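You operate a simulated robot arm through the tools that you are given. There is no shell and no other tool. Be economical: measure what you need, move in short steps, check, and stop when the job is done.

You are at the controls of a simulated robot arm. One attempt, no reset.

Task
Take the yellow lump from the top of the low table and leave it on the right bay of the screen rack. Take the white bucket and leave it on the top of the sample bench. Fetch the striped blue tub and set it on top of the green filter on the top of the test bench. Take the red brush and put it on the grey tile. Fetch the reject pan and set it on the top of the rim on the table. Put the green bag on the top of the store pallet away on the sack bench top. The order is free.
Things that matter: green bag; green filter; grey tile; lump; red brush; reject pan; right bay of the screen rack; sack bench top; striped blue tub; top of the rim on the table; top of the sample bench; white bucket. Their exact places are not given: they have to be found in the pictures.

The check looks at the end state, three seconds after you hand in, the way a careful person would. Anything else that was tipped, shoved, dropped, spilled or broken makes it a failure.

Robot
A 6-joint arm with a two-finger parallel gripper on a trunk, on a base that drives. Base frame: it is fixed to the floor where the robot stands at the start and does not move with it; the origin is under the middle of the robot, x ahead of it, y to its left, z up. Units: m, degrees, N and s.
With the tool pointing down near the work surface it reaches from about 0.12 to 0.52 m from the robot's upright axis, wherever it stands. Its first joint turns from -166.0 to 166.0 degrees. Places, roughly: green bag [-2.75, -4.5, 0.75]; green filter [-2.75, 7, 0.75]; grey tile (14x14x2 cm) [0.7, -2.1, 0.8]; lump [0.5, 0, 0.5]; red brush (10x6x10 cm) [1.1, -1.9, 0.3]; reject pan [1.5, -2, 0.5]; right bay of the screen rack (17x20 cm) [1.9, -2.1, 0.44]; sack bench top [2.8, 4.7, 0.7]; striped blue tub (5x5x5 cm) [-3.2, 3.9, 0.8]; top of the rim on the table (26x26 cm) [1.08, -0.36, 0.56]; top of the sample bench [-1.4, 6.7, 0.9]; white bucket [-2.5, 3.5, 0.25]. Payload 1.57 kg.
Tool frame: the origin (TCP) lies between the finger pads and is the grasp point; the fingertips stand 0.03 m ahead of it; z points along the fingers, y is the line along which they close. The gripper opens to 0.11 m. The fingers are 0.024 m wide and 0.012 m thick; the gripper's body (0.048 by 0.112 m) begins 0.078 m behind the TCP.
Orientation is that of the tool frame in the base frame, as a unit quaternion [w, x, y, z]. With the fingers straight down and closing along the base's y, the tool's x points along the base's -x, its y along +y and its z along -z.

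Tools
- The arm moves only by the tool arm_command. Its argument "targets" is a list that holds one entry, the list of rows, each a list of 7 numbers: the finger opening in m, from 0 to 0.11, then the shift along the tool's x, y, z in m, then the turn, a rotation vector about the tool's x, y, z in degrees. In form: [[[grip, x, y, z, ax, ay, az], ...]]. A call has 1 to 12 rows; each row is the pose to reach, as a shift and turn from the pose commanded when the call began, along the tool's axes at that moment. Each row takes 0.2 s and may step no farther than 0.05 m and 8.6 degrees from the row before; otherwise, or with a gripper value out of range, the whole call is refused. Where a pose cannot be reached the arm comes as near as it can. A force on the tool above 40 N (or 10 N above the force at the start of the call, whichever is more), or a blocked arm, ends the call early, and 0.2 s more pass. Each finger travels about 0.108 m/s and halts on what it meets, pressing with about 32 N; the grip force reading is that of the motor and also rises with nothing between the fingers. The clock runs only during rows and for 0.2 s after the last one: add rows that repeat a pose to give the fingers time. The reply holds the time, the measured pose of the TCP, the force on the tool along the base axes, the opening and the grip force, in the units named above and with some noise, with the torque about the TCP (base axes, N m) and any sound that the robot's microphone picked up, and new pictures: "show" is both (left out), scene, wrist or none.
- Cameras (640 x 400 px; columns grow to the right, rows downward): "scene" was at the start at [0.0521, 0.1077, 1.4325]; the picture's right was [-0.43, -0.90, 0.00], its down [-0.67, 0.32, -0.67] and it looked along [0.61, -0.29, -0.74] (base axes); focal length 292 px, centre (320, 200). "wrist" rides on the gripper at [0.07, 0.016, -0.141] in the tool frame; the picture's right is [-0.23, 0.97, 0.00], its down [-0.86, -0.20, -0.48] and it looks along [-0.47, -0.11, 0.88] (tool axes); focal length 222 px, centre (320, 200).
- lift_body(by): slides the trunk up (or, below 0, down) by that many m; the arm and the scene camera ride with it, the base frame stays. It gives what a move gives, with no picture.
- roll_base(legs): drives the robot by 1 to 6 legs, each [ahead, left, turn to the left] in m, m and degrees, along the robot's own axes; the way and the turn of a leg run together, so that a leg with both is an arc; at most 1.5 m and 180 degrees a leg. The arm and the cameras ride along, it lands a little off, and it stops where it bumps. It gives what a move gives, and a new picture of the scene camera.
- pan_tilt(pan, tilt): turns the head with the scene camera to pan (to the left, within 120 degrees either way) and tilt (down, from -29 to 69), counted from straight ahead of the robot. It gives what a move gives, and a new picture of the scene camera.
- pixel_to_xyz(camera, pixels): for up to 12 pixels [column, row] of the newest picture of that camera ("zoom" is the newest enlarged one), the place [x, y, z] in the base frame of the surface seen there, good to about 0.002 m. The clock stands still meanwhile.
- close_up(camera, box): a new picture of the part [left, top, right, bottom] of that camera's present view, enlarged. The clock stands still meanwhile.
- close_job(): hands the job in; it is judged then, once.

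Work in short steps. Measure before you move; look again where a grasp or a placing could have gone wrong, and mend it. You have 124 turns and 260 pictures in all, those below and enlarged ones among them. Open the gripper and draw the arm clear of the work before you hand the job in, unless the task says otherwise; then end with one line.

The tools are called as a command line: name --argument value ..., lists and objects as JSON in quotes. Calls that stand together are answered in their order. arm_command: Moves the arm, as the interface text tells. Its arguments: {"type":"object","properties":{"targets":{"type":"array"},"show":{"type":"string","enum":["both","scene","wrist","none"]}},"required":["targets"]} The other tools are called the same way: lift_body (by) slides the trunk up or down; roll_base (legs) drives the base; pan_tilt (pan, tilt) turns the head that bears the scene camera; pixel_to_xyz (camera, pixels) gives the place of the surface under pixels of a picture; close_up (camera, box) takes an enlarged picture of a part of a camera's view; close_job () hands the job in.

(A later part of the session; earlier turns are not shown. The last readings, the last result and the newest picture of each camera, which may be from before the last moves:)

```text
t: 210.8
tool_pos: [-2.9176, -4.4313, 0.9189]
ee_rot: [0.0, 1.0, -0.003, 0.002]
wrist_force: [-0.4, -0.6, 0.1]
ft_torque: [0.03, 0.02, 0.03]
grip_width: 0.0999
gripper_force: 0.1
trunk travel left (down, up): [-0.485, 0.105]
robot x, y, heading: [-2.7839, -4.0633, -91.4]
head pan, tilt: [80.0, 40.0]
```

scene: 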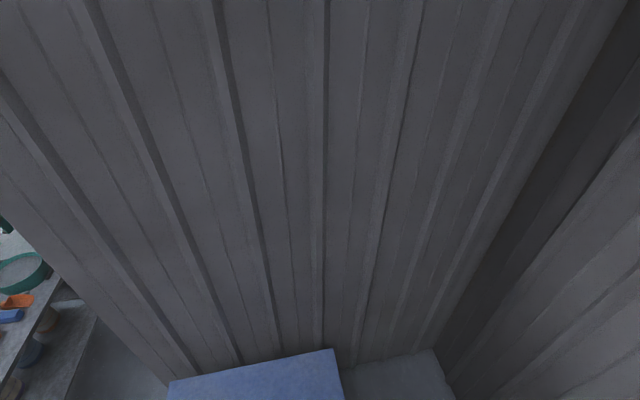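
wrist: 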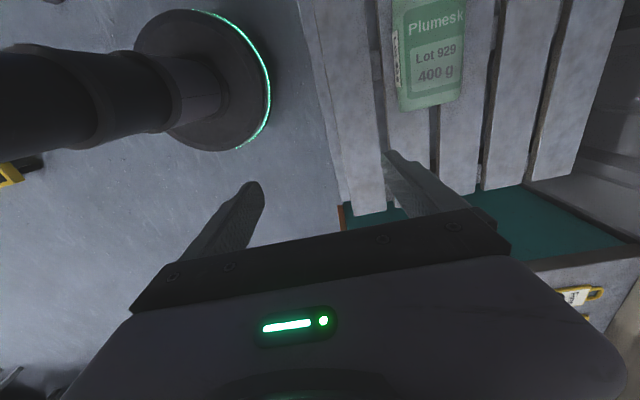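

The bag is at the top right of the wrist view. I shift toward it (+x, −y) and look down.

arm_command --targets '[[[0.1, 0.02, 0.04, 0, 0, 0, 0], [0.1, 0.04, 0.08, 0, 0, 0, 0], [0.1, 0.055, 0.12, 0, 0, 0, 0]]]' --show "wrist"

pixel_to_xyz --camera "wrist" --pixels '[[320, 60], [320, 20], [320, 100], [290, 60], [350, 60], [280, 60], [360, 60], [320, 120], [320, 140]]'

```text
t: 211.6
tool_pos: [-2.8632, -4.5502, 0.9199]
ee_rot: [-0.001, 1.0, -0.002, 0.002]
wrist_force: [-1.4, -0.8, -0.4]
ft_torque: [0.03, -0.03, 0.02]
grip_width: 0.1002
gripper_force: 0.0
trunk travel left (down, up): [-0.485, 0.105]
robot x, y, heading: [-2.786, -4.0628, -91.5]
head pan, tilt: [80.0, 40.0]
```

wrist: 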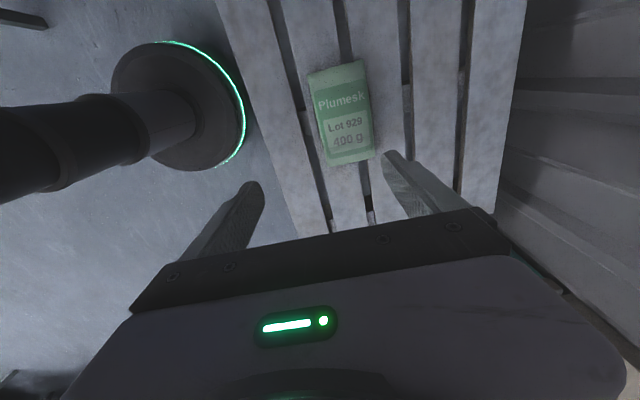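

```text
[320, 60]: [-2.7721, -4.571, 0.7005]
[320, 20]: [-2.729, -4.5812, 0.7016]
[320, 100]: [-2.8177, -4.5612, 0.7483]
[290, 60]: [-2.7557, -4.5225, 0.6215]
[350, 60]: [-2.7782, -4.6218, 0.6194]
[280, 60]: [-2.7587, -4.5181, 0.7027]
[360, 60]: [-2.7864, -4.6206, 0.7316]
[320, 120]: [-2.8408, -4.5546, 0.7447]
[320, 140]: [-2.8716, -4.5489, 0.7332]
```

I take the bag's edges for centre and yaw.

pixel_to_xyz --camera "wrist" --pixels '[[311, 82], [360, 70], [369, 150], [328, 158], [343, 115], [318, 120], [365, 110], [337, 70], [349, 156]]'

```text
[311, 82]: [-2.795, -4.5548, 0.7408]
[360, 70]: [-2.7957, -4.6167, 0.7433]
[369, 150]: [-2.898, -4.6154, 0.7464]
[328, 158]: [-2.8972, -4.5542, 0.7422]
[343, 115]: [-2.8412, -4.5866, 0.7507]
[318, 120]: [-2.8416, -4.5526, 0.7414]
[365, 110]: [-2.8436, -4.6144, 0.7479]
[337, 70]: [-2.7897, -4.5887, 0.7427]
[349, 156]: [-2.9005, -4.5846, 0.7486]
```

Bag centre (−2.845,−4.585), aligned with the axes. I drive 0.08 closer and position over it, then descend.

roll_base --legs '[[0.08, 0, 0]]'

arm_command --targets '[[[0.1, 0.01, -0.025, 0.02, 0, 0, 0], [0.1, 0.02, -0.045, 0.05, 0, 0, 0], [0.1, 0.02, -0.045, 0.09, 0, 0, 0]]]' --show "wrist"

```text
t: 212.6
tool_pos: [-2.8671, -4.6309, 0.9207]
ee_rot: [-0.001, 1.0, -0.002, 0.003]
wrist_force: [0.3, -0.4, -0.2]
ft_torque: [0.04, 0.0, -0.04]
grip_width: 0.0999
gripper_force: 0.1
trunk travel left (down, up): [-0.485, 0.105]
robot x, y, heading: [-2.7879, -4.1443, -91.8]
head pan, tilt: [80.0, 40.0]
```

scene: 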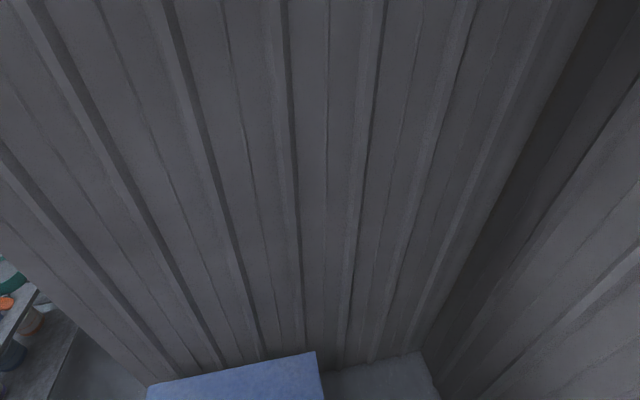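

```text
t: 213.4
tool_pos: [-2.8464, -4.5844, 0.8321]
ee_rot: [0.0, 1.0, -0.001, 0.002]
wrist_force: [0.0, 0.5, 0.3]
ft_torque: [-0.02, 0.01, -0.03]
grip_width: 0.1
gripper_force: 0.0
trunk travel left (down, up): [-0.485, 0.105]
robot x, y, heading: [-2.7863, -4.1403, -91.2]
head pan, tilt: [80.0, 40.0]
```

wrist: 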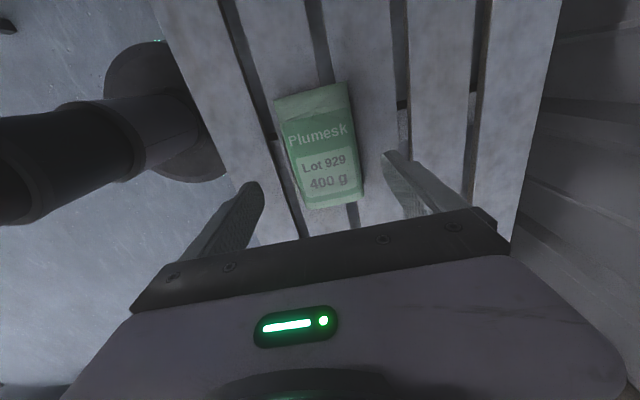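

Bag is centred between the fingers. I descend to z≈0.735, close and lift.

arm_command --targets '[[[0.1, 0, 0, 0.04, 0, 0, 0], [0.1, 0, 0, 0.08, 0, 0, 0], [0.1, 0, 0, 0.096, 0, 0, 0], [0.07, 0, 0, 0.096, 0, 0, 0], [0.04, 0, 0, 0.096, 0, 0, 0], [0.02, 0, 0, 0.096, 0, 0, 0], [0.02, 0, 0, 0.096, 0, 0, 0], [0.02, 0, 0, 0.06, 0, 0, 0], [0.02, 0, 0, 0.02, 0, 0, 0], [0.02, 0, 0, -0.03, 0, 0, 0], [0.02, 0, 0, -0.07, 0, 0, 0]]]' --show "wrist"

```text
t: 215.8
tool_pos: [-2.8496, -4.5808, 0.9029]
ee_rot: [0.0, 1.0, -0.001, 0.001]
wrist_force: [-0.2, -0.5, -3.7]
ft_torque: [0.01, -0.01, -0.02]
grip_width: 0.0774
gripper_force: 31.6
out of reach, approached as far as the arm can: row 2, 3, 4, 5, 6, 7
trunk travel left (down, up): [-0.485, 0.105]
robot x, y, heading: [-2.7878, -4.1442, -91.4]
head pan, tilt: [80.0, 40.0]
```

wrist: 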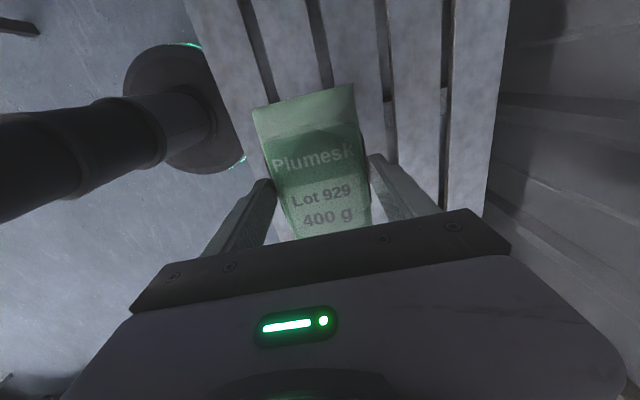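

The bag is held (3.7 N). I tuck the arm and drive back out: reverse, through the passage, and up the corridor to (−0.13,0).

arm_command --targets '[[[0.02, 0.0, -0.04, -0.02, 0, 0, 0], [0.02, 0, -0.08, -0.04, 0, 0, 0], [0.02, 0, -0.11, -0.06, 0, 0, 0]]]' --show "none"

roll_base --legs '[[-0.7, -0.58, 0.7], [-1.24, 0, 0], [0, 0, 90.8], [1.0, 0, 0]]'

pan_tilt --pan 0 --tilt 40

```text
t: 216.6
tool_pos: [-2.8443, -4.4727, 0.9622]
ee_rot: [0.0, 1.0, -0.002, 0.001]
wrist_force: [0.0, 0.1, -3.7]
ft_torque: [-0.06, -0.03, 0.01]
grip_width: 0.0778
gripper_force: 31.6
trunk travel left (down, up): [-0.485, 0.105]
robot x, y, heading: [-2.7842, -4.1434, -91.4]
head pan, tilt: [80.0, 40.0]
```

```text
t: 235.7
tool_pos: [-2.0117, -2.2799, 0.9606]
ee_rot: [-0.002, 0.71, 0.704, 0.002]
wrist_force: [-0.2, 1.0, -4.7]
ft_torque: [-0.02, 0.0, 0.0]
grip_width: 0.0779
gripper_force: 32.4
trunk travel left (down, up): [-0.485, 0.105]
robot x, y, heading: [-2.3419, -2.2231, -1.6]
head pan, tilt: [80.0, 40.0]
```

scene: 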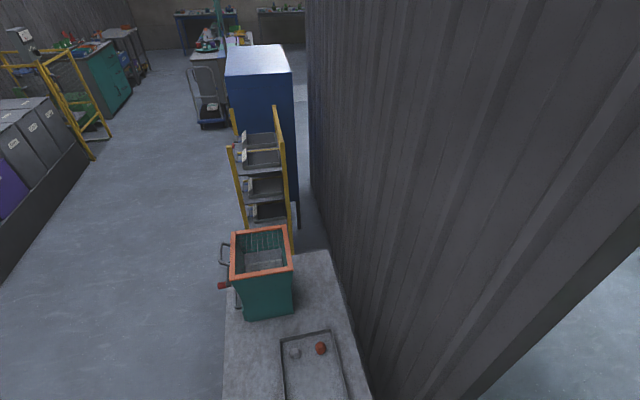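

```text
t: 237.2
tool_pos: [-2.012, -2.2796, 0.9605]
ee_rot: [-0.001, 0.71, 0.705, 0.002]
wrist_force: [-0.7, 1.1, -3.8]
ft_torque: [-0.02, -0.03, -0.02]
grip_width: 0.0777
gripper_force: 31.9
trunk travel left (down, up): [-0.485, 0.105]
robot x, y, heading: [-2.3404, -2.2233, -1.6]
head pan, tilt: [0.0, 40.0]
```

scene: 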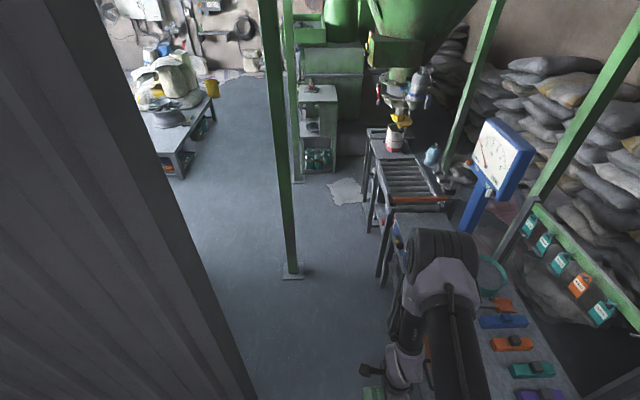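

The passage is clear. I continue: through, left around the post, and north up the corridor.

roll_base --legs '[[0.95, 0.06, 1.6], [0, 0.74, 0], [1.26, 0, 0], [0, 0, 90], [1.3, 0, 0]]'

pan_tilt --pan -25 --tilt 25

```text
t: 262.0
tool_pos: [-0.0502, 0.1886, 0.9605]
ee_rot: [-0.002, -0.013, 1.0, 0.0]
wrist_force: [-0.3, -0.3, -4.5]
ft_torque: [-0.01, 0.02, 0.02]
grip_width: 0.0776
gripper_force: 32.0
trunk travel left (down, up): [-0.485, 0.105]
robot x, y, heading: [-0.0985, -0.1407, 90.2]
head pan, tilt: [0.0, 40.0]
```

scene: 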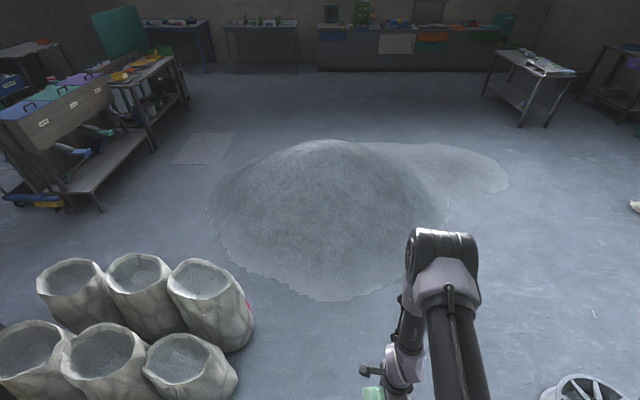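

```text
t: 262.9
tool_pos: [-0.0495, 0.1869, 0.9627]
ee_rot: [-0.002, -0.014, 1.0, 0.001]
wrist_force: [-0.3, 0.5, -3.2]
ft_torque: [-0.03, 0.03, 0.01]
grip_width: 0.0776
gripper_force: 32.3
trunk travel left (down, up): [-0.485, 0.105]
robot x, y, heading: [-0.1009, -0.1468, 90.2]
head pan, tilt: [-25.0, 25.0]
```

scene: 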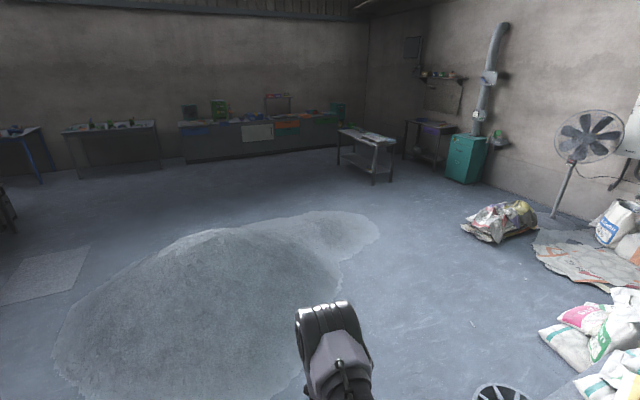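

I measure the table at (368,137), pile limits, and other furniture.

pixel_to_xyz --camera "scene" --pixels '[[368, 137], [340, 130], [392, 142], [375, 184], [430, 128], [380, 240], [340, 280], [340, 215], [495, 225], [110, 127], [20, 133], [230, 122]]'

close_up --camera "scene" --box '[320, 100, 480, 200]'

close_up --camera "scene" --box '[0, 80, 240, 230]'

```text
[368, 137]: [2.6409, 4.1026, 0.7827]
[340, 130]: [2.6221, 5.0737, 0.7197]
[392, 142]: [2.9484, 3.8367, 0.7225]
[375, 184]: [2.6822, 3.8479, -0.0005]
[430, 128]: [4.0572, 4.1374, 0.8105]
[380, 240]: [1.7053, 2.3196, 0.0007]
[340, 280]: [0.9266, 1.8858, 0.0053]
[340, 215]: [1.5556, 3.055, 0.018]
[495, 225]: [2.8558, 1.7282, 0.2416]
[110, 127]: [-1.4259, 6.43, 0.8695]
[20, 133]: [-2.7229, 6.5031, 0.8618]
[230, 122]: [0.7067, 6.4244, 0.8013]
```

```text
4.00 times, centred on (400, 150) of scene
```

zoom: 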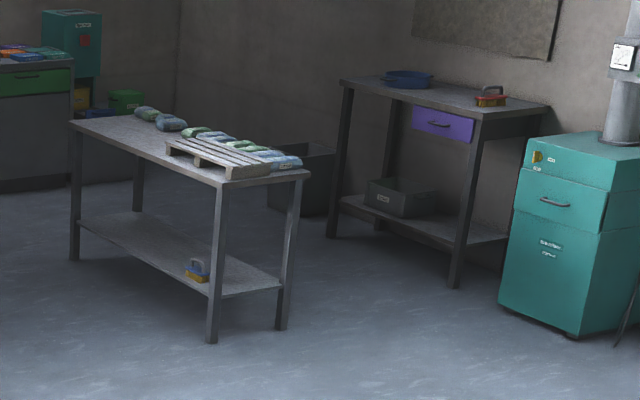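

```text
2.67 times, centred on (120, 155) of scene
```

zoom: 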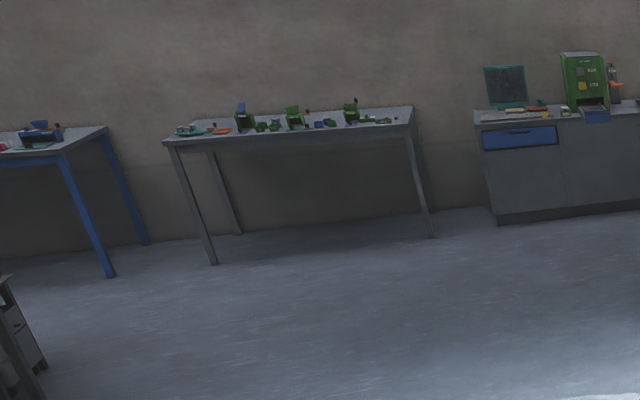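

I check clearances between pile and sacks for a path along y≈1.0.

pixel_to_xyz --camera "scene" --pixels '[[545, 340], [565, 318], [500, 395], [300, 375], [250, 395], [290, 350], [470, 225], [600, 300], [320, 300], [540, 250], [480, 385]]'

close_up --camera "scene" --box '[440, 200, 640, 400]'

```text
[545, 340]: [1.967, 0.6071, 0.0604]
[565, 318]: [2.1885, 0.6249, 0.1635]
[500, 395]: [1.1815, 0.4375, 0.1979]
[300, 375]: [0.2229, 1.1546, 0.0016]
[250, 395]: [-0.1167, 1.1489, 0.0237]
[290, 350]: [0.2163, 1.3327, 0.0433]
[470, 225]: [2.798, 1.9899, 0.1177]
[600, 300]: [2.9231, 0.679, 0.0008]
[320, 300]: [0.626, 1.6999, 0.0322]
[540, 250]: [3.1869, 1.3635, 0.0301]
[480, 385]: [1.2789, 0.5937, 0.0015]
```

```text
2.00 times, centred on (540, 300) of scene
```

zoom: 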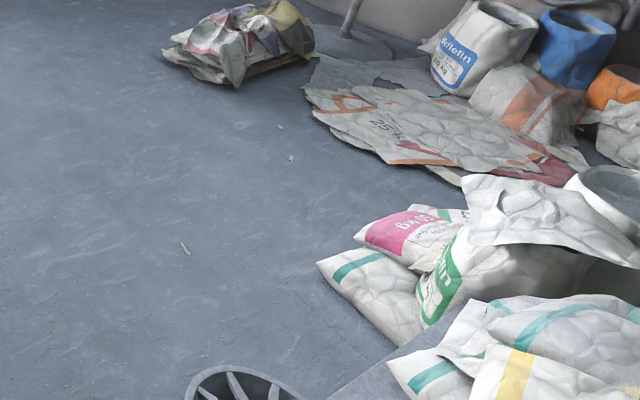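

I drive: up to y 0.65, turn to +x, along y 0.7→1.5 past the pile to x≈2.17, then north sideways.

roll_base --legs '[[0.8, 0, 0], [0, 0, -90.2], [0.65, 0.05, 0], [0.8, 0.4, 0], [0.82, 0.4, 0], [0, 1.4, 0]]'

pan_tilt --pan 60 --tilt 30

```text
t: 289.3
tool_pos: [2.385, 2.9629, 0.9603]
ee_rot: [-0.001, 0.68, 0.733, 0.001]
wrist_force: [-0.1, -0.3, -3.3]
ft_torque: [0.01, 0.0, -0.02]
grip_width: 0.0775
gripper_force: 32.2
trunk travel left (down, up): [-0.485, 0.105]
robot x, y, heading: [2.0498, 2.9947, 2.9]
head pan, tilt: [-25.0, 25.0]
```

scene: 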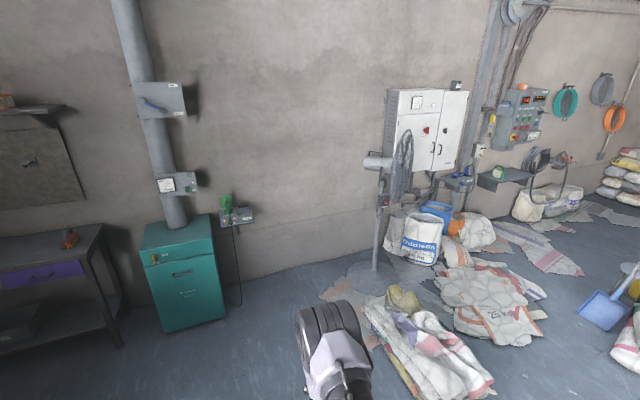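

```text
t: 290.9
tool_pos: [2.3847, 2.9641, 0.9611]
ee_rot: [-0.002, 0.68, 0.733, 0.001]
wrist_force: [0.1, 0.0, -3.9]
ft_torque: [0.03, 0.01, -0.04]
grip_width: 0.0775
gripper_force: 32.2
trunk travel left (down, up): [-0.485, 0.105]
robot x, y, heading: [2.0511, 2.9898, 3.1]
head pan, tilt: [60.0, 30.0]
```

scene: 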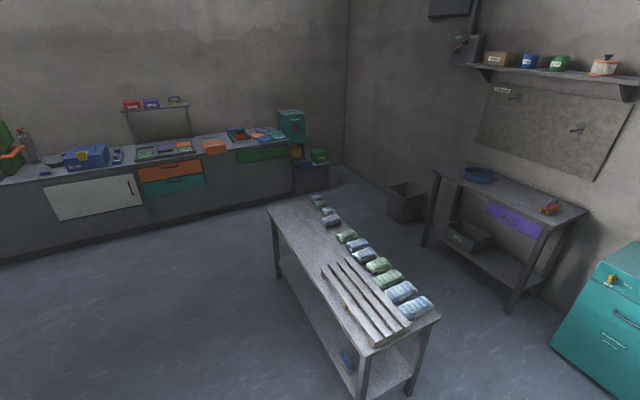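

I measure the bench top's free strip.

pixel_to_xyz --camera "scene" --pixels '[[268, 208], [300, 240], [295, 215], [325, 250], [325, 270], [340, 262], [350, 237], [345, 340], [320, 225], [325, 200]]'

roll_base --legs '[[0, 1.45, -3], [0, 0.2, 0]]'

pan_tilt --pan 0 --tilt 50

```text
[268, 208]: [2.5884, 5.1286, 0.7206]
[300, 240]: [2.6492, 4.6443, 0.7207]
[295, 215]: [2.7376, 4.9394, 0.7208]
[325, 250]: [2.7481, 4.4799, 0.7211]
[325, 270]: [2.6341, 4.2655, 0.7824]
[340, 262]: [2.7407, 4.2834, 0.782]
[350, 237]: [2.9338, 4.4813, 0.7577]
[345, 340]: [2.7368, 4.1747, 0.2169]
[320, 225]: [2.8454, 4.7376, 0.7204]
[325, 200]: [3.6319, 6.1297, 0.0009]
```

```text
t: 299.3
tool_pos: [2.357, 4.5803, 0.9619]
ee_rot: [-0.002, 0.704, 0.71, 0.002]
wrist_force: [-0.2, -0.1, -3.5]
ft_torque: [0.01, -0.02, -0.07]
grip_width: 0.078
gripper_force: 31.5
trunk travel left (down, up): [-0.485, 0.105]
robot x, y, heading: [2.0246, 4.6313, -0.8]
head pan, tilt: [60.0, 30.0]
```

scene: 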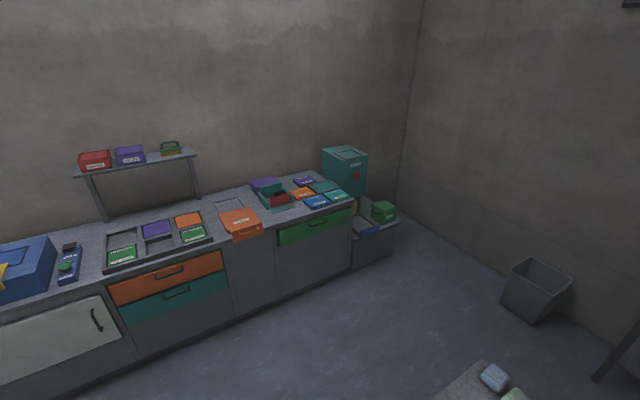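

```text
t: 300.6
tool_pos: [2.3571, 4.58, 0.9631]
ee_rot: [-0.001, 0.705, 0.709, 0.001]
wrist_force: [0.3, -1.2, -4.8]
ft_torque: [0.01, -0.05, 0.02]
grip_width: 0.0779
gripper_force: 32.3
trunk travel left (down, up): [-0.485, 0.105]
robot x, y, heading: [2.0226, 4.6312, -0.9]
head pan, tilt: [0.0, 50.0]
```

scene: 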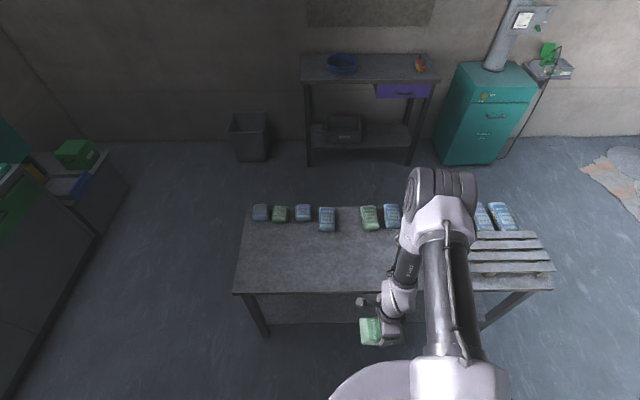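

The free strip around (2.73,4.72) is clear. I drive ahead 0.27 and left 0.12, reach out 0.1, and lower the trunk 0.15.

roll_base --legs '[[0.27, 0.12, 0.5]]'

arm_command --targets '[[[0.02, 0, 0.04, 0, 0, 0, 0], [0.02, 0, 0.08, 0, 0, 0, 0], [0.02, 0, 0.1, 0, 0, 0, 0]]]' --show "none"

lift_body --by -0.15

arm_command --targets '[[[0.02, 0, 0, 0.01, 0, 0, 0]]]'

```text
t: 302.6
tool_pos: [2.6253, 4.6973, 0.9611]
ee_rot: [-0.002, 0.705, 0.71, 0.0]
wrist_force: [-0.1, -0.2, -3.6]
ft_torque: [0.02, 0.01, -0.01]
grip_width: 0.0773
gripper_force: 31.8
trunk travel left (down, up): [-0.485, 0.105]
robot x, y, heading: [2.2939, 4.7497, -0.5]
head pan, tilt: [0.0, 50.0]
```

scene: 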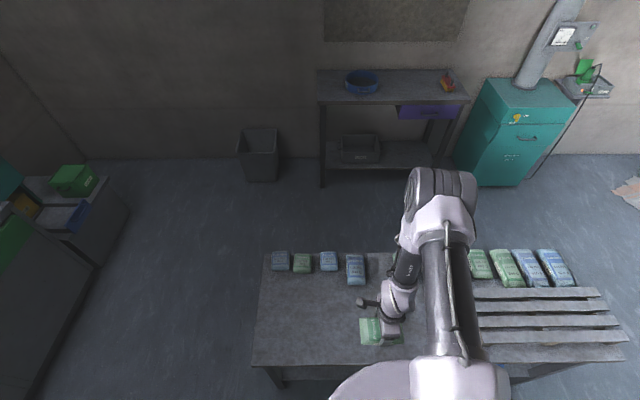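

```text
t: 303.4
tool_pos: [2.7254, 4.6973, 0.9627]
ee_rot: [-0.001, 0.704, 0.71, 0.001]
wrist_force: [0.0, -0.6, -3.7]
ft_torque: [0.02, 0.0, -0.03]
grip_width: 0.0779
gripper_force: 32.5
trunk travel left (down, up): [-0.485, 0.105]
robot x, y, heading: [2.2957, 4.7503, -0.7]
head pan, tilt: [0.0, 50.0]
```

```text
t: 305.1
tool_pos: [2.7242, 4.6965, 0.8125]
ee_rot: [-0.001, 0.704, 0.71, 0.002]
wrist_force: [0.8, 1.2, -3.7]
ft_torque: [0.02, 0.03, 0.04]
grip_width: 0.0781
gripper_force: 32.1
trunk travel left (down, up): [-0.335, 0.255]
robot x, y, heading: [2.2962, 4.7446, -0.4]
head pan, tilt: [0.0, 50.0]
```

```text
t: 305.5
tool_pos: [2.7238, 4.6969, 0.8035]
ee_rot: [-0.001, 0.704, 0.71, 0.001]
wrist_force: [0.2, 0.0, -3.7]
ft_torque: [0.02, 0.03, 0.02]
grip_width: 0.0776
gripper_force: 31.9
trunk travel left (down, up): [-0.335, 0.255]
robot x, y, heading: [2.2948, 4.7473, -0.8]
head pan, tilt: [0.0, 50.0]
```

scene: 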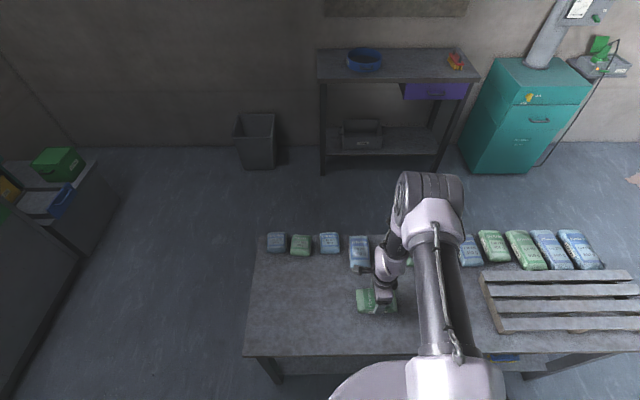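
wrist: 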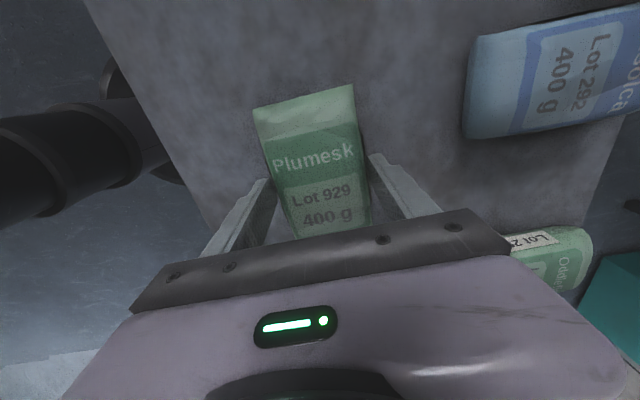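

I descend in small steps watching for contact.

arm_command --targets '[[[0.02, 0, 0, 0.015, 0, 0, 0], [0.02, 0, 0, 0.025, 0, 0, 0], [0.02, 0, 0, 0.033, 0, 0, 0]]]' --show "none"

close_up --camera "scene" --box '[320, 240, 440, 330]'

pixel_to_xyz --camera "zoom" --pixels '[[200, 300], [215, 330], [200, 350], [210, 290], [220, 360]]'

```text
t: 306.3
tool_pos: [2.7247, 4.6958, 0.7688]
ee_rot: [-0.002, 0.704, 0.71, 0.001]
wrist_force: [-0.3, 0.5, 23.7]
ft_torque: [0.1, 0.24, -0.01]
grip_width: 0.0776
gripper_force: 31.9
trunk travel left (down, up): [-0.335, 0.255]
robot x, y, heading: [2.295, 4.7459, -1.0]
head pan, tilt: [0.0, 50.0]
```

```text
4.44 times, centred on (380, 285) of scene
```

zoom: 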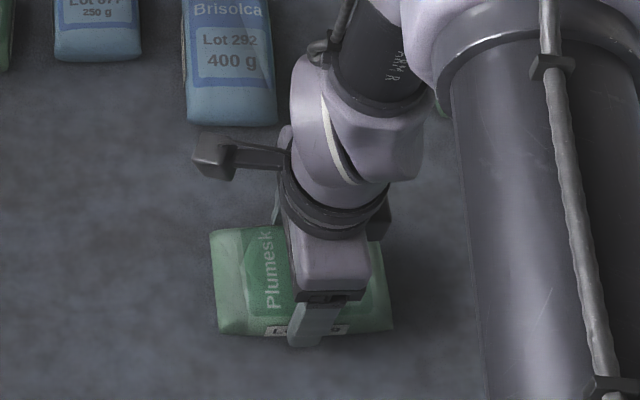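

```text
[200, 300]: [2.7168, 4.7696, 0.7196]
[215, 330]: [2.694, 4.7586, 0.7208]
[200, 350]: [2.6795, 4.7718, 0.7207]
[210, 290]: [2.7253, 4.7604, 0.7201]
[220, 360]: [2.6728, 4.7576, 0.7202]
```

Bag has landed (24 N). I open, rise and back off.

arm_command --targets '[[[0.09, 0, 0, 0, 0, 0, 0], [0.11, 0, 0, 0, 0, 0, 0], [0.11, 0, 0, 0, 0, 0, 0], [0.11, 0, 0, -0.04, 0, 0, 0], [0.11, 0, 0, -0.08, 0, 0, 0], [0.11, 0, 0, -0.12, 0, 0, 0], [0.11, 0, -0.05, -0.14, 0, 0, 0], [0.11, 0, -0.1, -0.14, 0, 0, 0]]]' --show "wrist"

roll_base --legs '[[-0.4, 0, 0], [0, 0, 90], [0, 0, 80]]'

pan_tilt --pan 0 --tilt 20

```text
refused: row 7 steps farther than a row can; nothing moved
```

```text
t: 316.1
tool_pos: [1.467, 4.878, 0.7697]
ee_rot: [-0.001, -0.645, 0.764, -0.001]
wrist_force: [0.2, 0.1, -3.6]
ft_torque: [0.0, -0.02, 0.02]
grip_width: 0.0776
gripper_force: 32.5
trunk travel left (down, up): [-0.335, 0.255]
robot x, y, heading: [1.8828, 4.7508, 169.1]
head pan, tilt: [0.0, 50.0]
```

scene: 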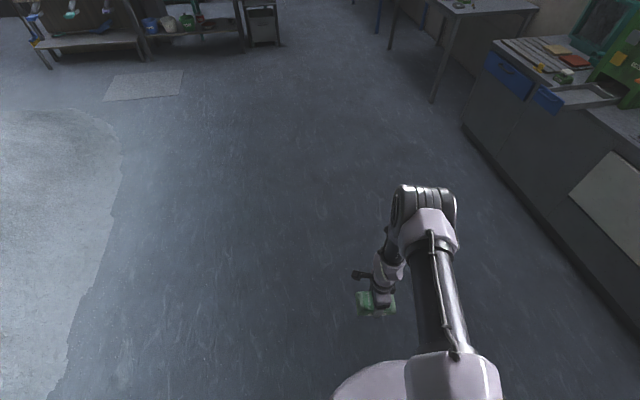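

```text
t: 317.1
tool_pos: [1.466, 4.8781, 0.7693]
ee_rot: [-0.002, -0.645, 0.764, -0.002]
wrist_force: [0.5, -0.4, -4.1]
ft_torque: [0.0, 0.0, 0.0]
grip_width: 0.0778
gripper_force: 31.6
trunk travel left (down, up): [-0.335, 0.255]
robot x, y, heading: [1.8809, 4.7548, 169.0]
head pan, tilt: [0.0, 20.0]
```

scene: 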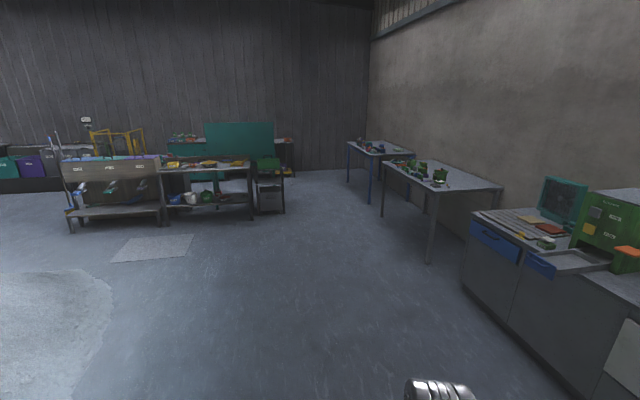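

The release rows were refused and the bag came along, still held; it only slid back off the free strip. I raise the trunk 0.1, turn back and return.

lift_body --by 0.1

roll_base --legs '[[0, 0, -85], [0, 0, -84.5], [0.4, 0, 0]]'

pan_tilt --pan 0 --tilt 50

```text
t: 318.4
tool_pos: [1.467, 4.8784, 0.869]
ee_rot: [-0.002, -0.645, 0.764, -0.001]
wrist_force: [0.0, 0.3, -3.5]
ft_torque: [-0.02, -0.02, -0.03]
grip_width: 0.0775
gripper_force: 32.2
trunk travel left (down, up): [-0.435, 0.155]
robot x, y, heading: [1.8796, 4.7574, 169.2]
head pan, tilt: [0.0, 20.0]
```

```text
t: 328.3
tool_pos: [2.7139, 4.6624, 0.8677]
ee_rot: [-0.001, 0.718, 0.696, 0.0]
wrist_force: [0.7, -0.7, -4.6]
ft_torque: [0.0, 0.04, 0.02]
grip_width: 0.078
gripper_force: 32.2
trunk travel left (down, up): [-0.435, 0.155]
robot x, y, heading: [2.2864, 4.7325, -3.2]
head pan, tilt: [0.0, 20.0]
```

scene: 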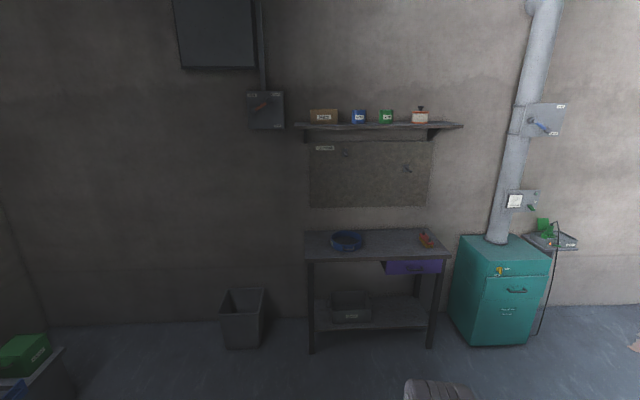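

```text
t: 329.2
tool_pos: [2.7133, 4.6634, 0.8695]
ee_rot: [-0.001, 0.718, 0.696, 0.001]
wrist_force: [-0.4, -0.2, -4.0]
ft_torque: [0.0, 0.03, 0.04]
grip_width: 0.0776
gripper_force: 32.1
trunk travel left (down, up): [-0.435, 0.155]
robot x, y, heading: [2.2899, 4.7324, -3.2]
head pan, tilt: [0.0, 50.0]
```

scene: 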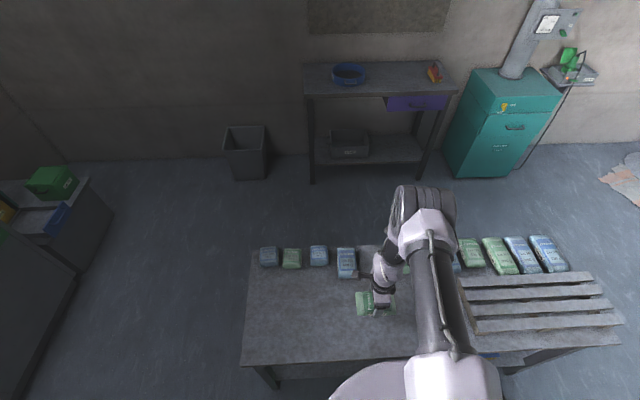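

Back over the strip. I lower the trunk 0.088, then descend 0.01, open and rise.

lift_body --by -0.088

arm_command --targets '[[[0.02, 0, 0, 0.007, 0, 0, 0], [0.02, 0, 0, 0.011, 0, 0, 0], [0.09, 0, 0, 0.011, 0, 0, 0], [0.11, 0, 0, 0.011, 0, 0, 0], [0.11, 0, 0, 0.011, 0, 0, 0], [0.11, 0, 0, -0.03, 0, 0, 0], [0.11, 0, 0, -0.07, 0, 0, 0], [0.11, 0, 0, -0.11, 0, 0, 0], [0.11, 0, 0, -0.15, 0, 0, 0], [0.11, 0, -0.04, -0.17, 0, 0, 0], [0.11, 0, -0.08, -0.18, 0, 0, 0]]]'

```text
t: 330.4
tool_pos: [2.7148, 4.6645, 0.7823]
ee_rot: [-0.002, 0.718, 0.696, 0.002]
wrist_force: [0.4, -0.6, -4.3]
ft_torque: [0.02, 0.01, -0.01]
grip_width: 0.0778
gripper_force: 32.0
trunk travel left (down, up): [-0.347, 0.243]
robot x, y, heading: [2.292, 4.7303, -3.0]
head pan, tilt: [0.0, 50.0]
```

```text
t: 332.8
tool_pos: [2.6318, 4.6659, 0.9612]
ee_rot: [-0.001, 0.718, 0.696, 0.001]
wrist_force: [1.0, 0.0, -0.6]
ft_torque: [-0.02, -0.02, 0.01]
grip_width: 0.1103
gripper_force: 0.0
trunk travel left (down, up): [-0.347, 0.243]
robot x, y, heading: [2.2859, 4.7344, -3.1]
head pan, tilt: [0.0, 50.0]
```

scene: 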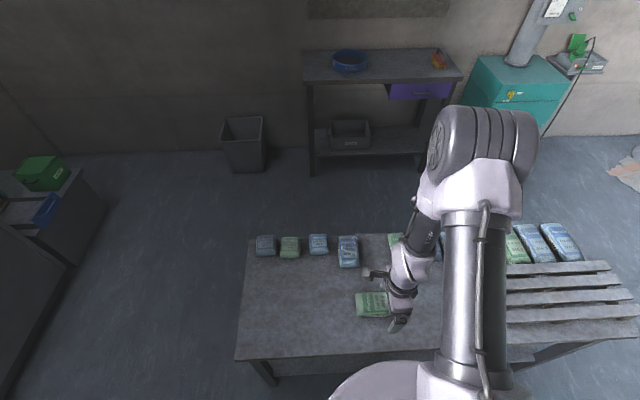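
wrist: 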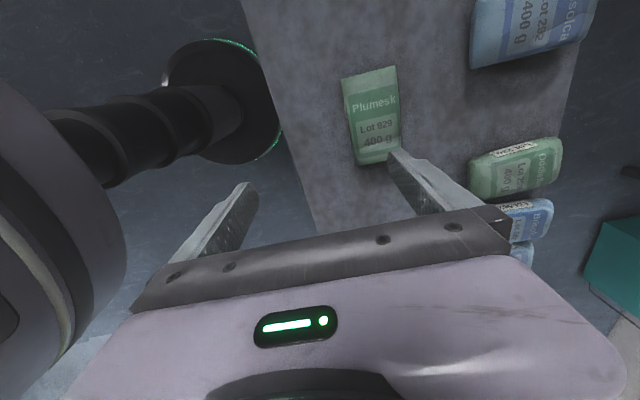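

The bag lies on the sack bench. I back off, turn to −x and drive toward the tub/bucket area.

roll_base --legs '[[-0.4, 0, 0], [0, 0, 92], [0, 0, 91], [1.3, 0, 0], [1.2, 0, 0]]'

pan_tilt --pan 25 --tilt 25

pan_tilt --pan -35 --tilt 20

```text
t: 354.8
tool_pos: [-0.9329, 4.7177, 0.9591]
ee_rot: [0.001, 0.731, -0.682, 0.001]
wrist_force: [-0.4, -0.3, 0.4]
ft_torque: [-0.03, 0.0, -0.02]
grip_width: 0.11
gripper_force: 0.0
trunk travel left (down, up): [-0.347, 0.243]
robot x, y, heading: [-0.5835, 4.6831, -177.4]
head pan, tilt: [0.0, 50.0]
```

scene: 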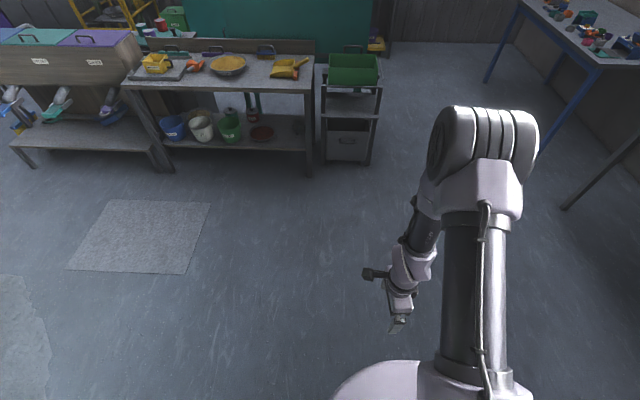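

```text
t: 355.7
tool_pos: [-0.9331, 4.7172, 0.9599]
ee_rot: [0.001, 0.731, -0.683, 0.001]
wrist_force: [0.0, 0.0, -0.3]
ft_torque: [-0.01, 0.0, 0.0]
grip_width: 0.1101
gripper_force: 0.0
trunk travel left (down, up): [-0.347, 0.243]
robot x, y, heading: [-0.5833, 4.6834, -177.1]
head pan, tilt: [25.0, 25.0]
```

scene: 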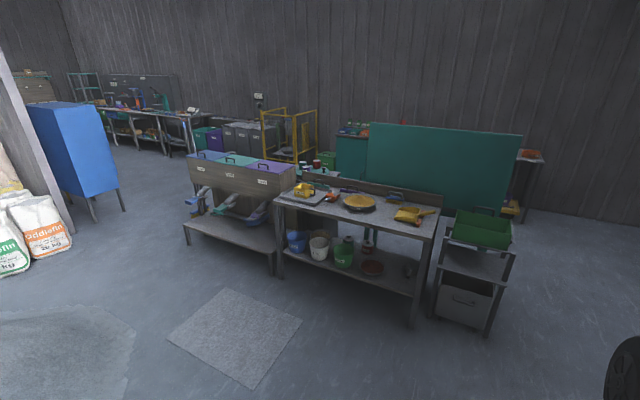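

```text
t: 357.0
tool_pos: [-0.9336, 4.717, 0.959]
ee_rot: [0.002, 0.731, -0.683, 0.001]
wrist_force: [0.7, 0.4, -1.0]
ft_torque: [0.01, -0.01, 0.03]
grip_width: 0.1099
gripper_force: 0.0
trunk travel left (down, up): [-0.347, 0.243]
robot x, y, heading: [-0.5864, 4.6812, -177.2]
head pan, tilt: [-35.0, 20.0]
```

scene: 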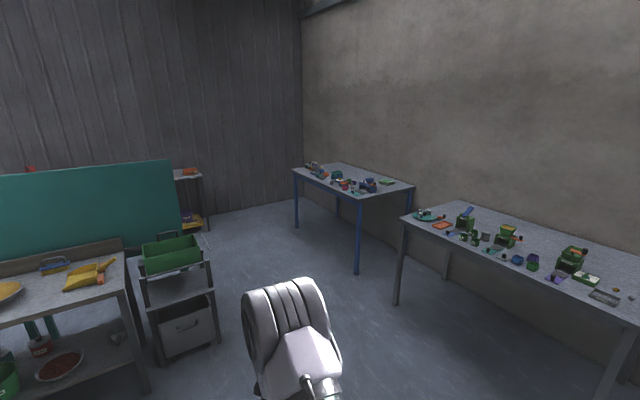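

I zoom on the two benches: sample bench (right) and blue-legged test bench.

close_up --camera "scene" --box '[280, 140, 440, 240]'

close_up --camera "scene" --box '[390, 180, 640, 336]'

pixel_to_xyz --camera "scene" --pixels '[[407, 222], [470, 240], [540, 280], [600, 265], [560, 245], [355, 190], [296, 172], [412, 184], [350, 170], [320, 180], [387, 182], [455, 210]]'

pan_tilt --pan 25 --tilt 25

close_up --camera "scene" --box '[270, 140, 450, 290]'

```text
4.00 times, centred on (360, 190) of scene
```

zoom: 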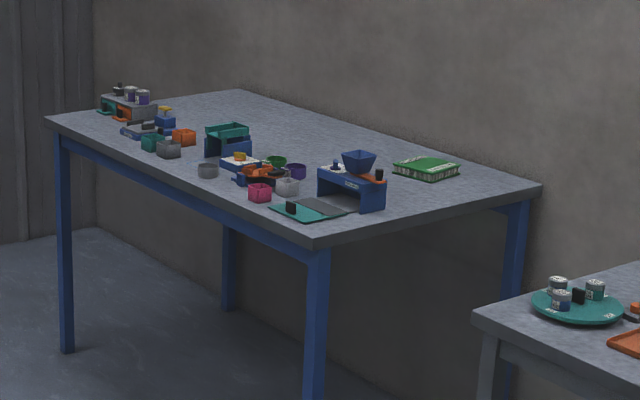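

```text
2.56 times, centred on (515, 258) of scene
```

zoom: 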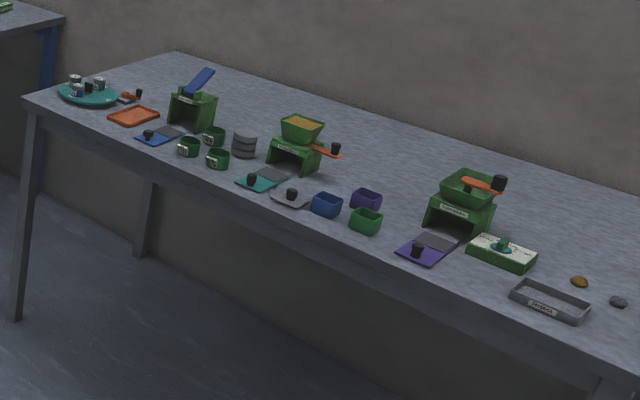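

```text
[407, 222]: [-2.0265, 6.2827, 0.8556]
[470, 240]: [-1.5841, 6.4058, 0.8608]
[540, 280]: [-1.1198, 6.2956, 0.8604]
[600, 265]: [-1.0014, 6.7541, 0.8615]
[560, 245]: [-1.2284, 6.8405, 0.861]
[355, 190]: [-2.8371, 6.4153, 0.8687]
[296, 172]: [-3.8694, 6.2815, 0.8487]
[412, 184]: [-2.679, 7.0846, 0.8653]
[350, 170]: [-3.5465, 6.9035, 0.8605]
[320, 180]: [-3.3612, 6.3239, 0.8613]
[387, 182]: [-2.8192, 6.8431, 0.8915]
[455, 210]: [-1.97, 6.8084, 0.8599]
```

```text
t: 358.3
tool_pos: [-0.9332, 4.7177, 0.9595]
ee_rot: [0.001, 0.731, -0.682, 0.001]
wrist_force: [0.2, -0.1, 0.5]
ft_torque: [-0.04, -0.02, 0.03]
grip_width: 0.1102
gripper_force: 0.2
trunk travel left (down, up): [-0.347, 0.243]
robot x, y, heading: [-0.5843, 4.6862, -177.2]
head pan, tilt: [25.0, 25.0]
```

scene: 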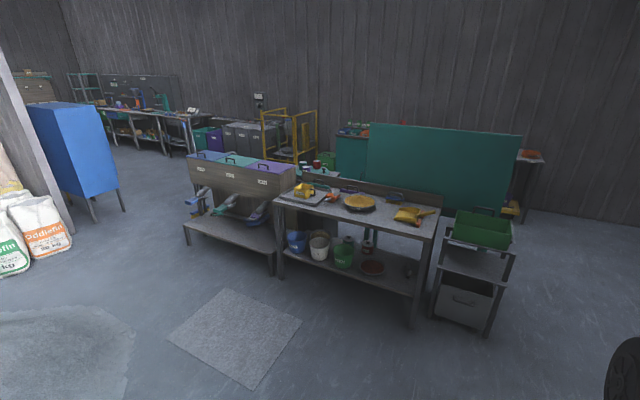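

```text
2.67 times, centred on (360, 215) of scene
```

zoom: 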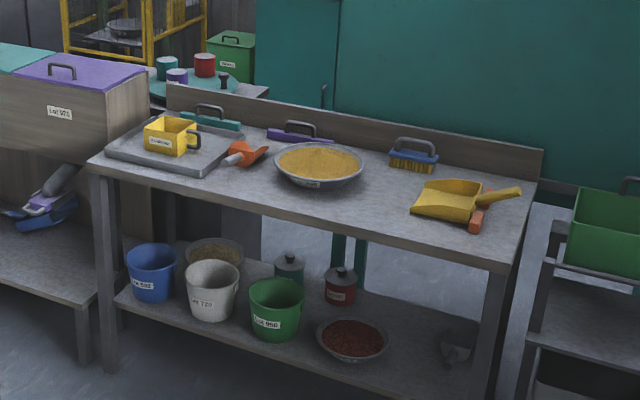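

I measure the white bucket and shelf geometry.

pixel_to_xyz --camera "zoom" --pixels '[[210, 265], [186, 272], [240, 270], [212, 315], [212, 280], [150, 255], [275, 290], [180, 320], [100, 165], [480, 260], [200, 205], [175, 75]]'

```text
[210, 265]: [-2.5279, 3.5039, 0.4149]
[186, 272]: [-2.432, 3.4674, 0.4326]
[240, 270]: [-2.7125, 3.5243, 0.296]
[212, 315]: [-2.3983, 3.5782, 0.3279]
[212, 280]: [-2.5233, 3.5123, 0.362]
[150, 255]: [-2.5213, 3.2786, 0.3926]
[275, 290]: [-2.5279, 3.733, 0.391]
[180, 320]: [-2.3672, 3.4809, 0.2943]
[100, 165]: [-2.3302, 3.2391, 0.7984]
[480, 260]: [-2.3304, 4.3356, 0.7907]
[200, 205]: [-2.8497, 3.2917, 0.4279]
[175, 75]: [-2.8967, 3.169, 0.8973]
```

Bench: front edge x −2.33, top 0.80; the white bucket's rim z≈0.433 at front x≈−2.39. I check the floor mat and pile in front.

pixel_to_xyz --camera "scene" --pixels '[[235, 335], [301, 322], [168, 340], [243, 387], [226, 290], [130, 340], [100, 310], [136, 370], [350, 350], [275, 275]]'

close_up --camera "scene" --box '[270, 220, 400, 300]'

```text
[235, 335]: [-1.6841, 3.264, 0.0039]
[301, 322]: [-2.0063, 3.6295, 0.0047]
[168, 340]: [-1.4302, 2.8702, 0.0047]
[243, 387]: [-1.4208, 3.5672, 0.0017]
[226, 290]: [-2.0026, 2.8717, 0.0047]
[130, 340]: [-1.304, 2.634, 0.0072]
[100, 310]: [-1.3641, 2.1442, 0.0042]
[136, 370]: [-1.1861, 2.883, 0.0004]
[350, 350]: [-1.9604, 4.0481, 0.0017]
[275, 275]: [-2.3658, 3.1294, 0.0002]
```

```text
4.92 times, centred on (335, 260) of scene
```

zoom: 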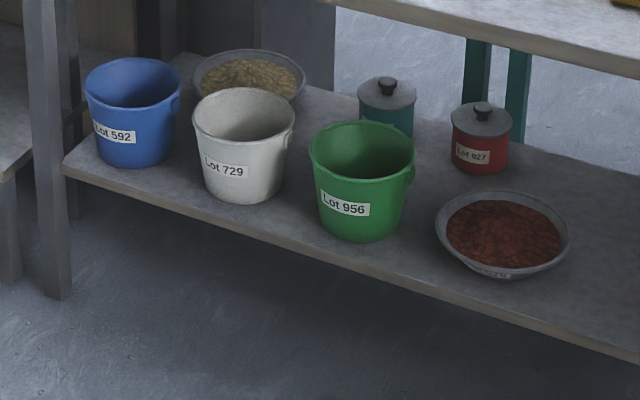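

White bucket is "Lot 729". I avoid the mat by standing at about (−1.97,3.87) facing diagonally at it; I drive there, lower the trunk and tilt the tool 25°.

roll_base --legs '[[1.1, 0.75, 0], [0.23, 0.0, 33]]'

lift_body --by -0.34

arm_command --targets '[[[0.06, 0, 0, 0, -8.3, 0, 0], [0.06, 0, 0, 0, -16.6, 0, 0], [0.06, 0, 0, 0, -25, 0, 0]]]' --show "wrist"

pan_tilt --pan 5 --tilt 45

```text
t: 366.6
tool_pos: [-2.1866, 3.6446, 0.9585]
ee_rot: [0.0, 0.893, -0.449, 0.002]
wrist_force: [-0.3, 1.0, 0.3]
ft_torque: [0.02, -0.01, 0.02]
grip_width: 0.1099
gripper_force: 0.0
trunk travel left (down, up): [-0.347, 0.243]
robot x, y, heading: [-1.8728, 3.8045, -144.6]
head pan, tilt: [25.0, 25.0]
```

scene: 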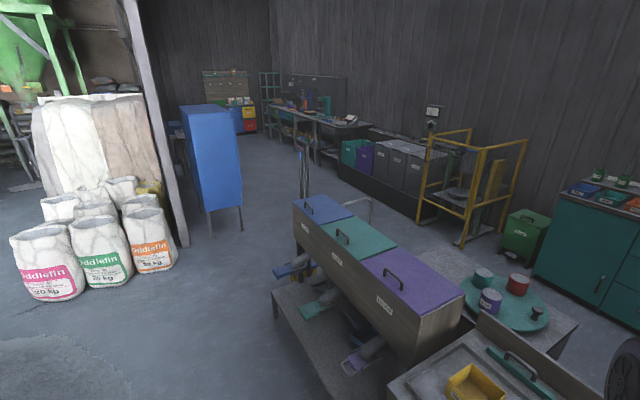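

```text
t: 369.9
tool_pos: [-2.1856, 3.6436, 0.6202]
ee_rot: [0.001, 0.893, -0.449, 0.002]
wrist_force: [-1.1, 0.0, 0.4]
ft_torque: [0.0, 0.04, 0.02]
grip_width: 0.1101
gripper_force: 0.1
trunk travel left (down, up): [-0.007, 0.583]
robot x, y, heading: [-1.8768, 3.8067, -144.6]
head pan, tilt: [25.0, 25.0]
```

```text
t: 370.8
tool_pos: [-2.1851, 3.6433, 0.6196]
ee_rot: [0.194, 0.872, -0.439, -0.096]
wrist_force: [-0.1, -0.4, -1.2]
ft_torque: [0.04, 0.02, -0.02]
grip_width: 0.0601
gripper_force: 0.1
trunk travel left (down, up): [-0.007, 0.583]
robot x, y, heading: [-1.8743, 3.8072, -144.8]
head pan, tilt: [25.0, 25.0]
```

wrist: 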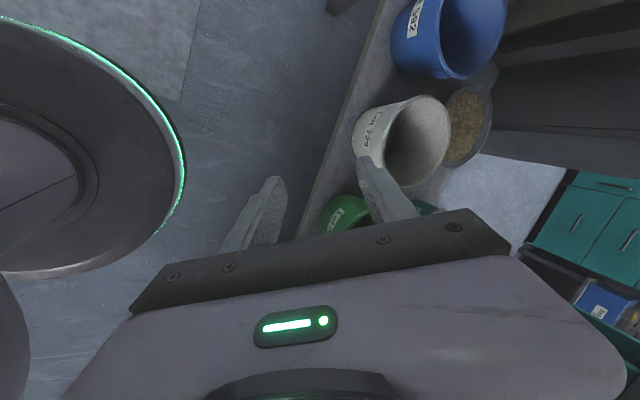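

```text
t: 371.6
tool_pos: [-2.1866, 3.6443, 0.6219]
ee_rot: [0.194, 0.872, -0.439, -0.095]
wrist_force: [-0.1, -0.6, 0.0]
ft_torque: [-0.02, 0.01, -0.01]
grip_width: 0.0598
gripper_force: 0.0
trunk travel left (down, up): [-0.007, 0.583]
robot x, y, heading: [-1.8766, 3.8041, -144.6]
head pan, tilt: [5.0, 45.0]
```

scene: 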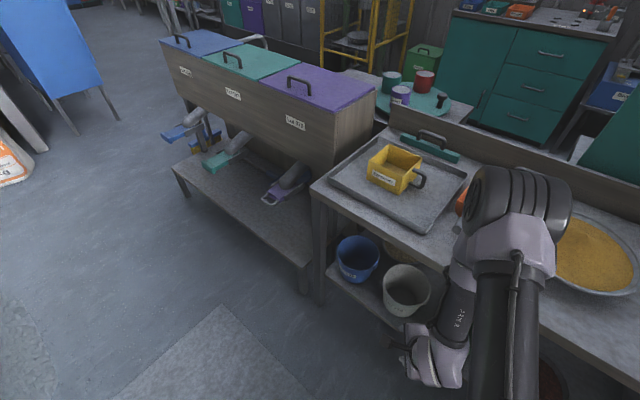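

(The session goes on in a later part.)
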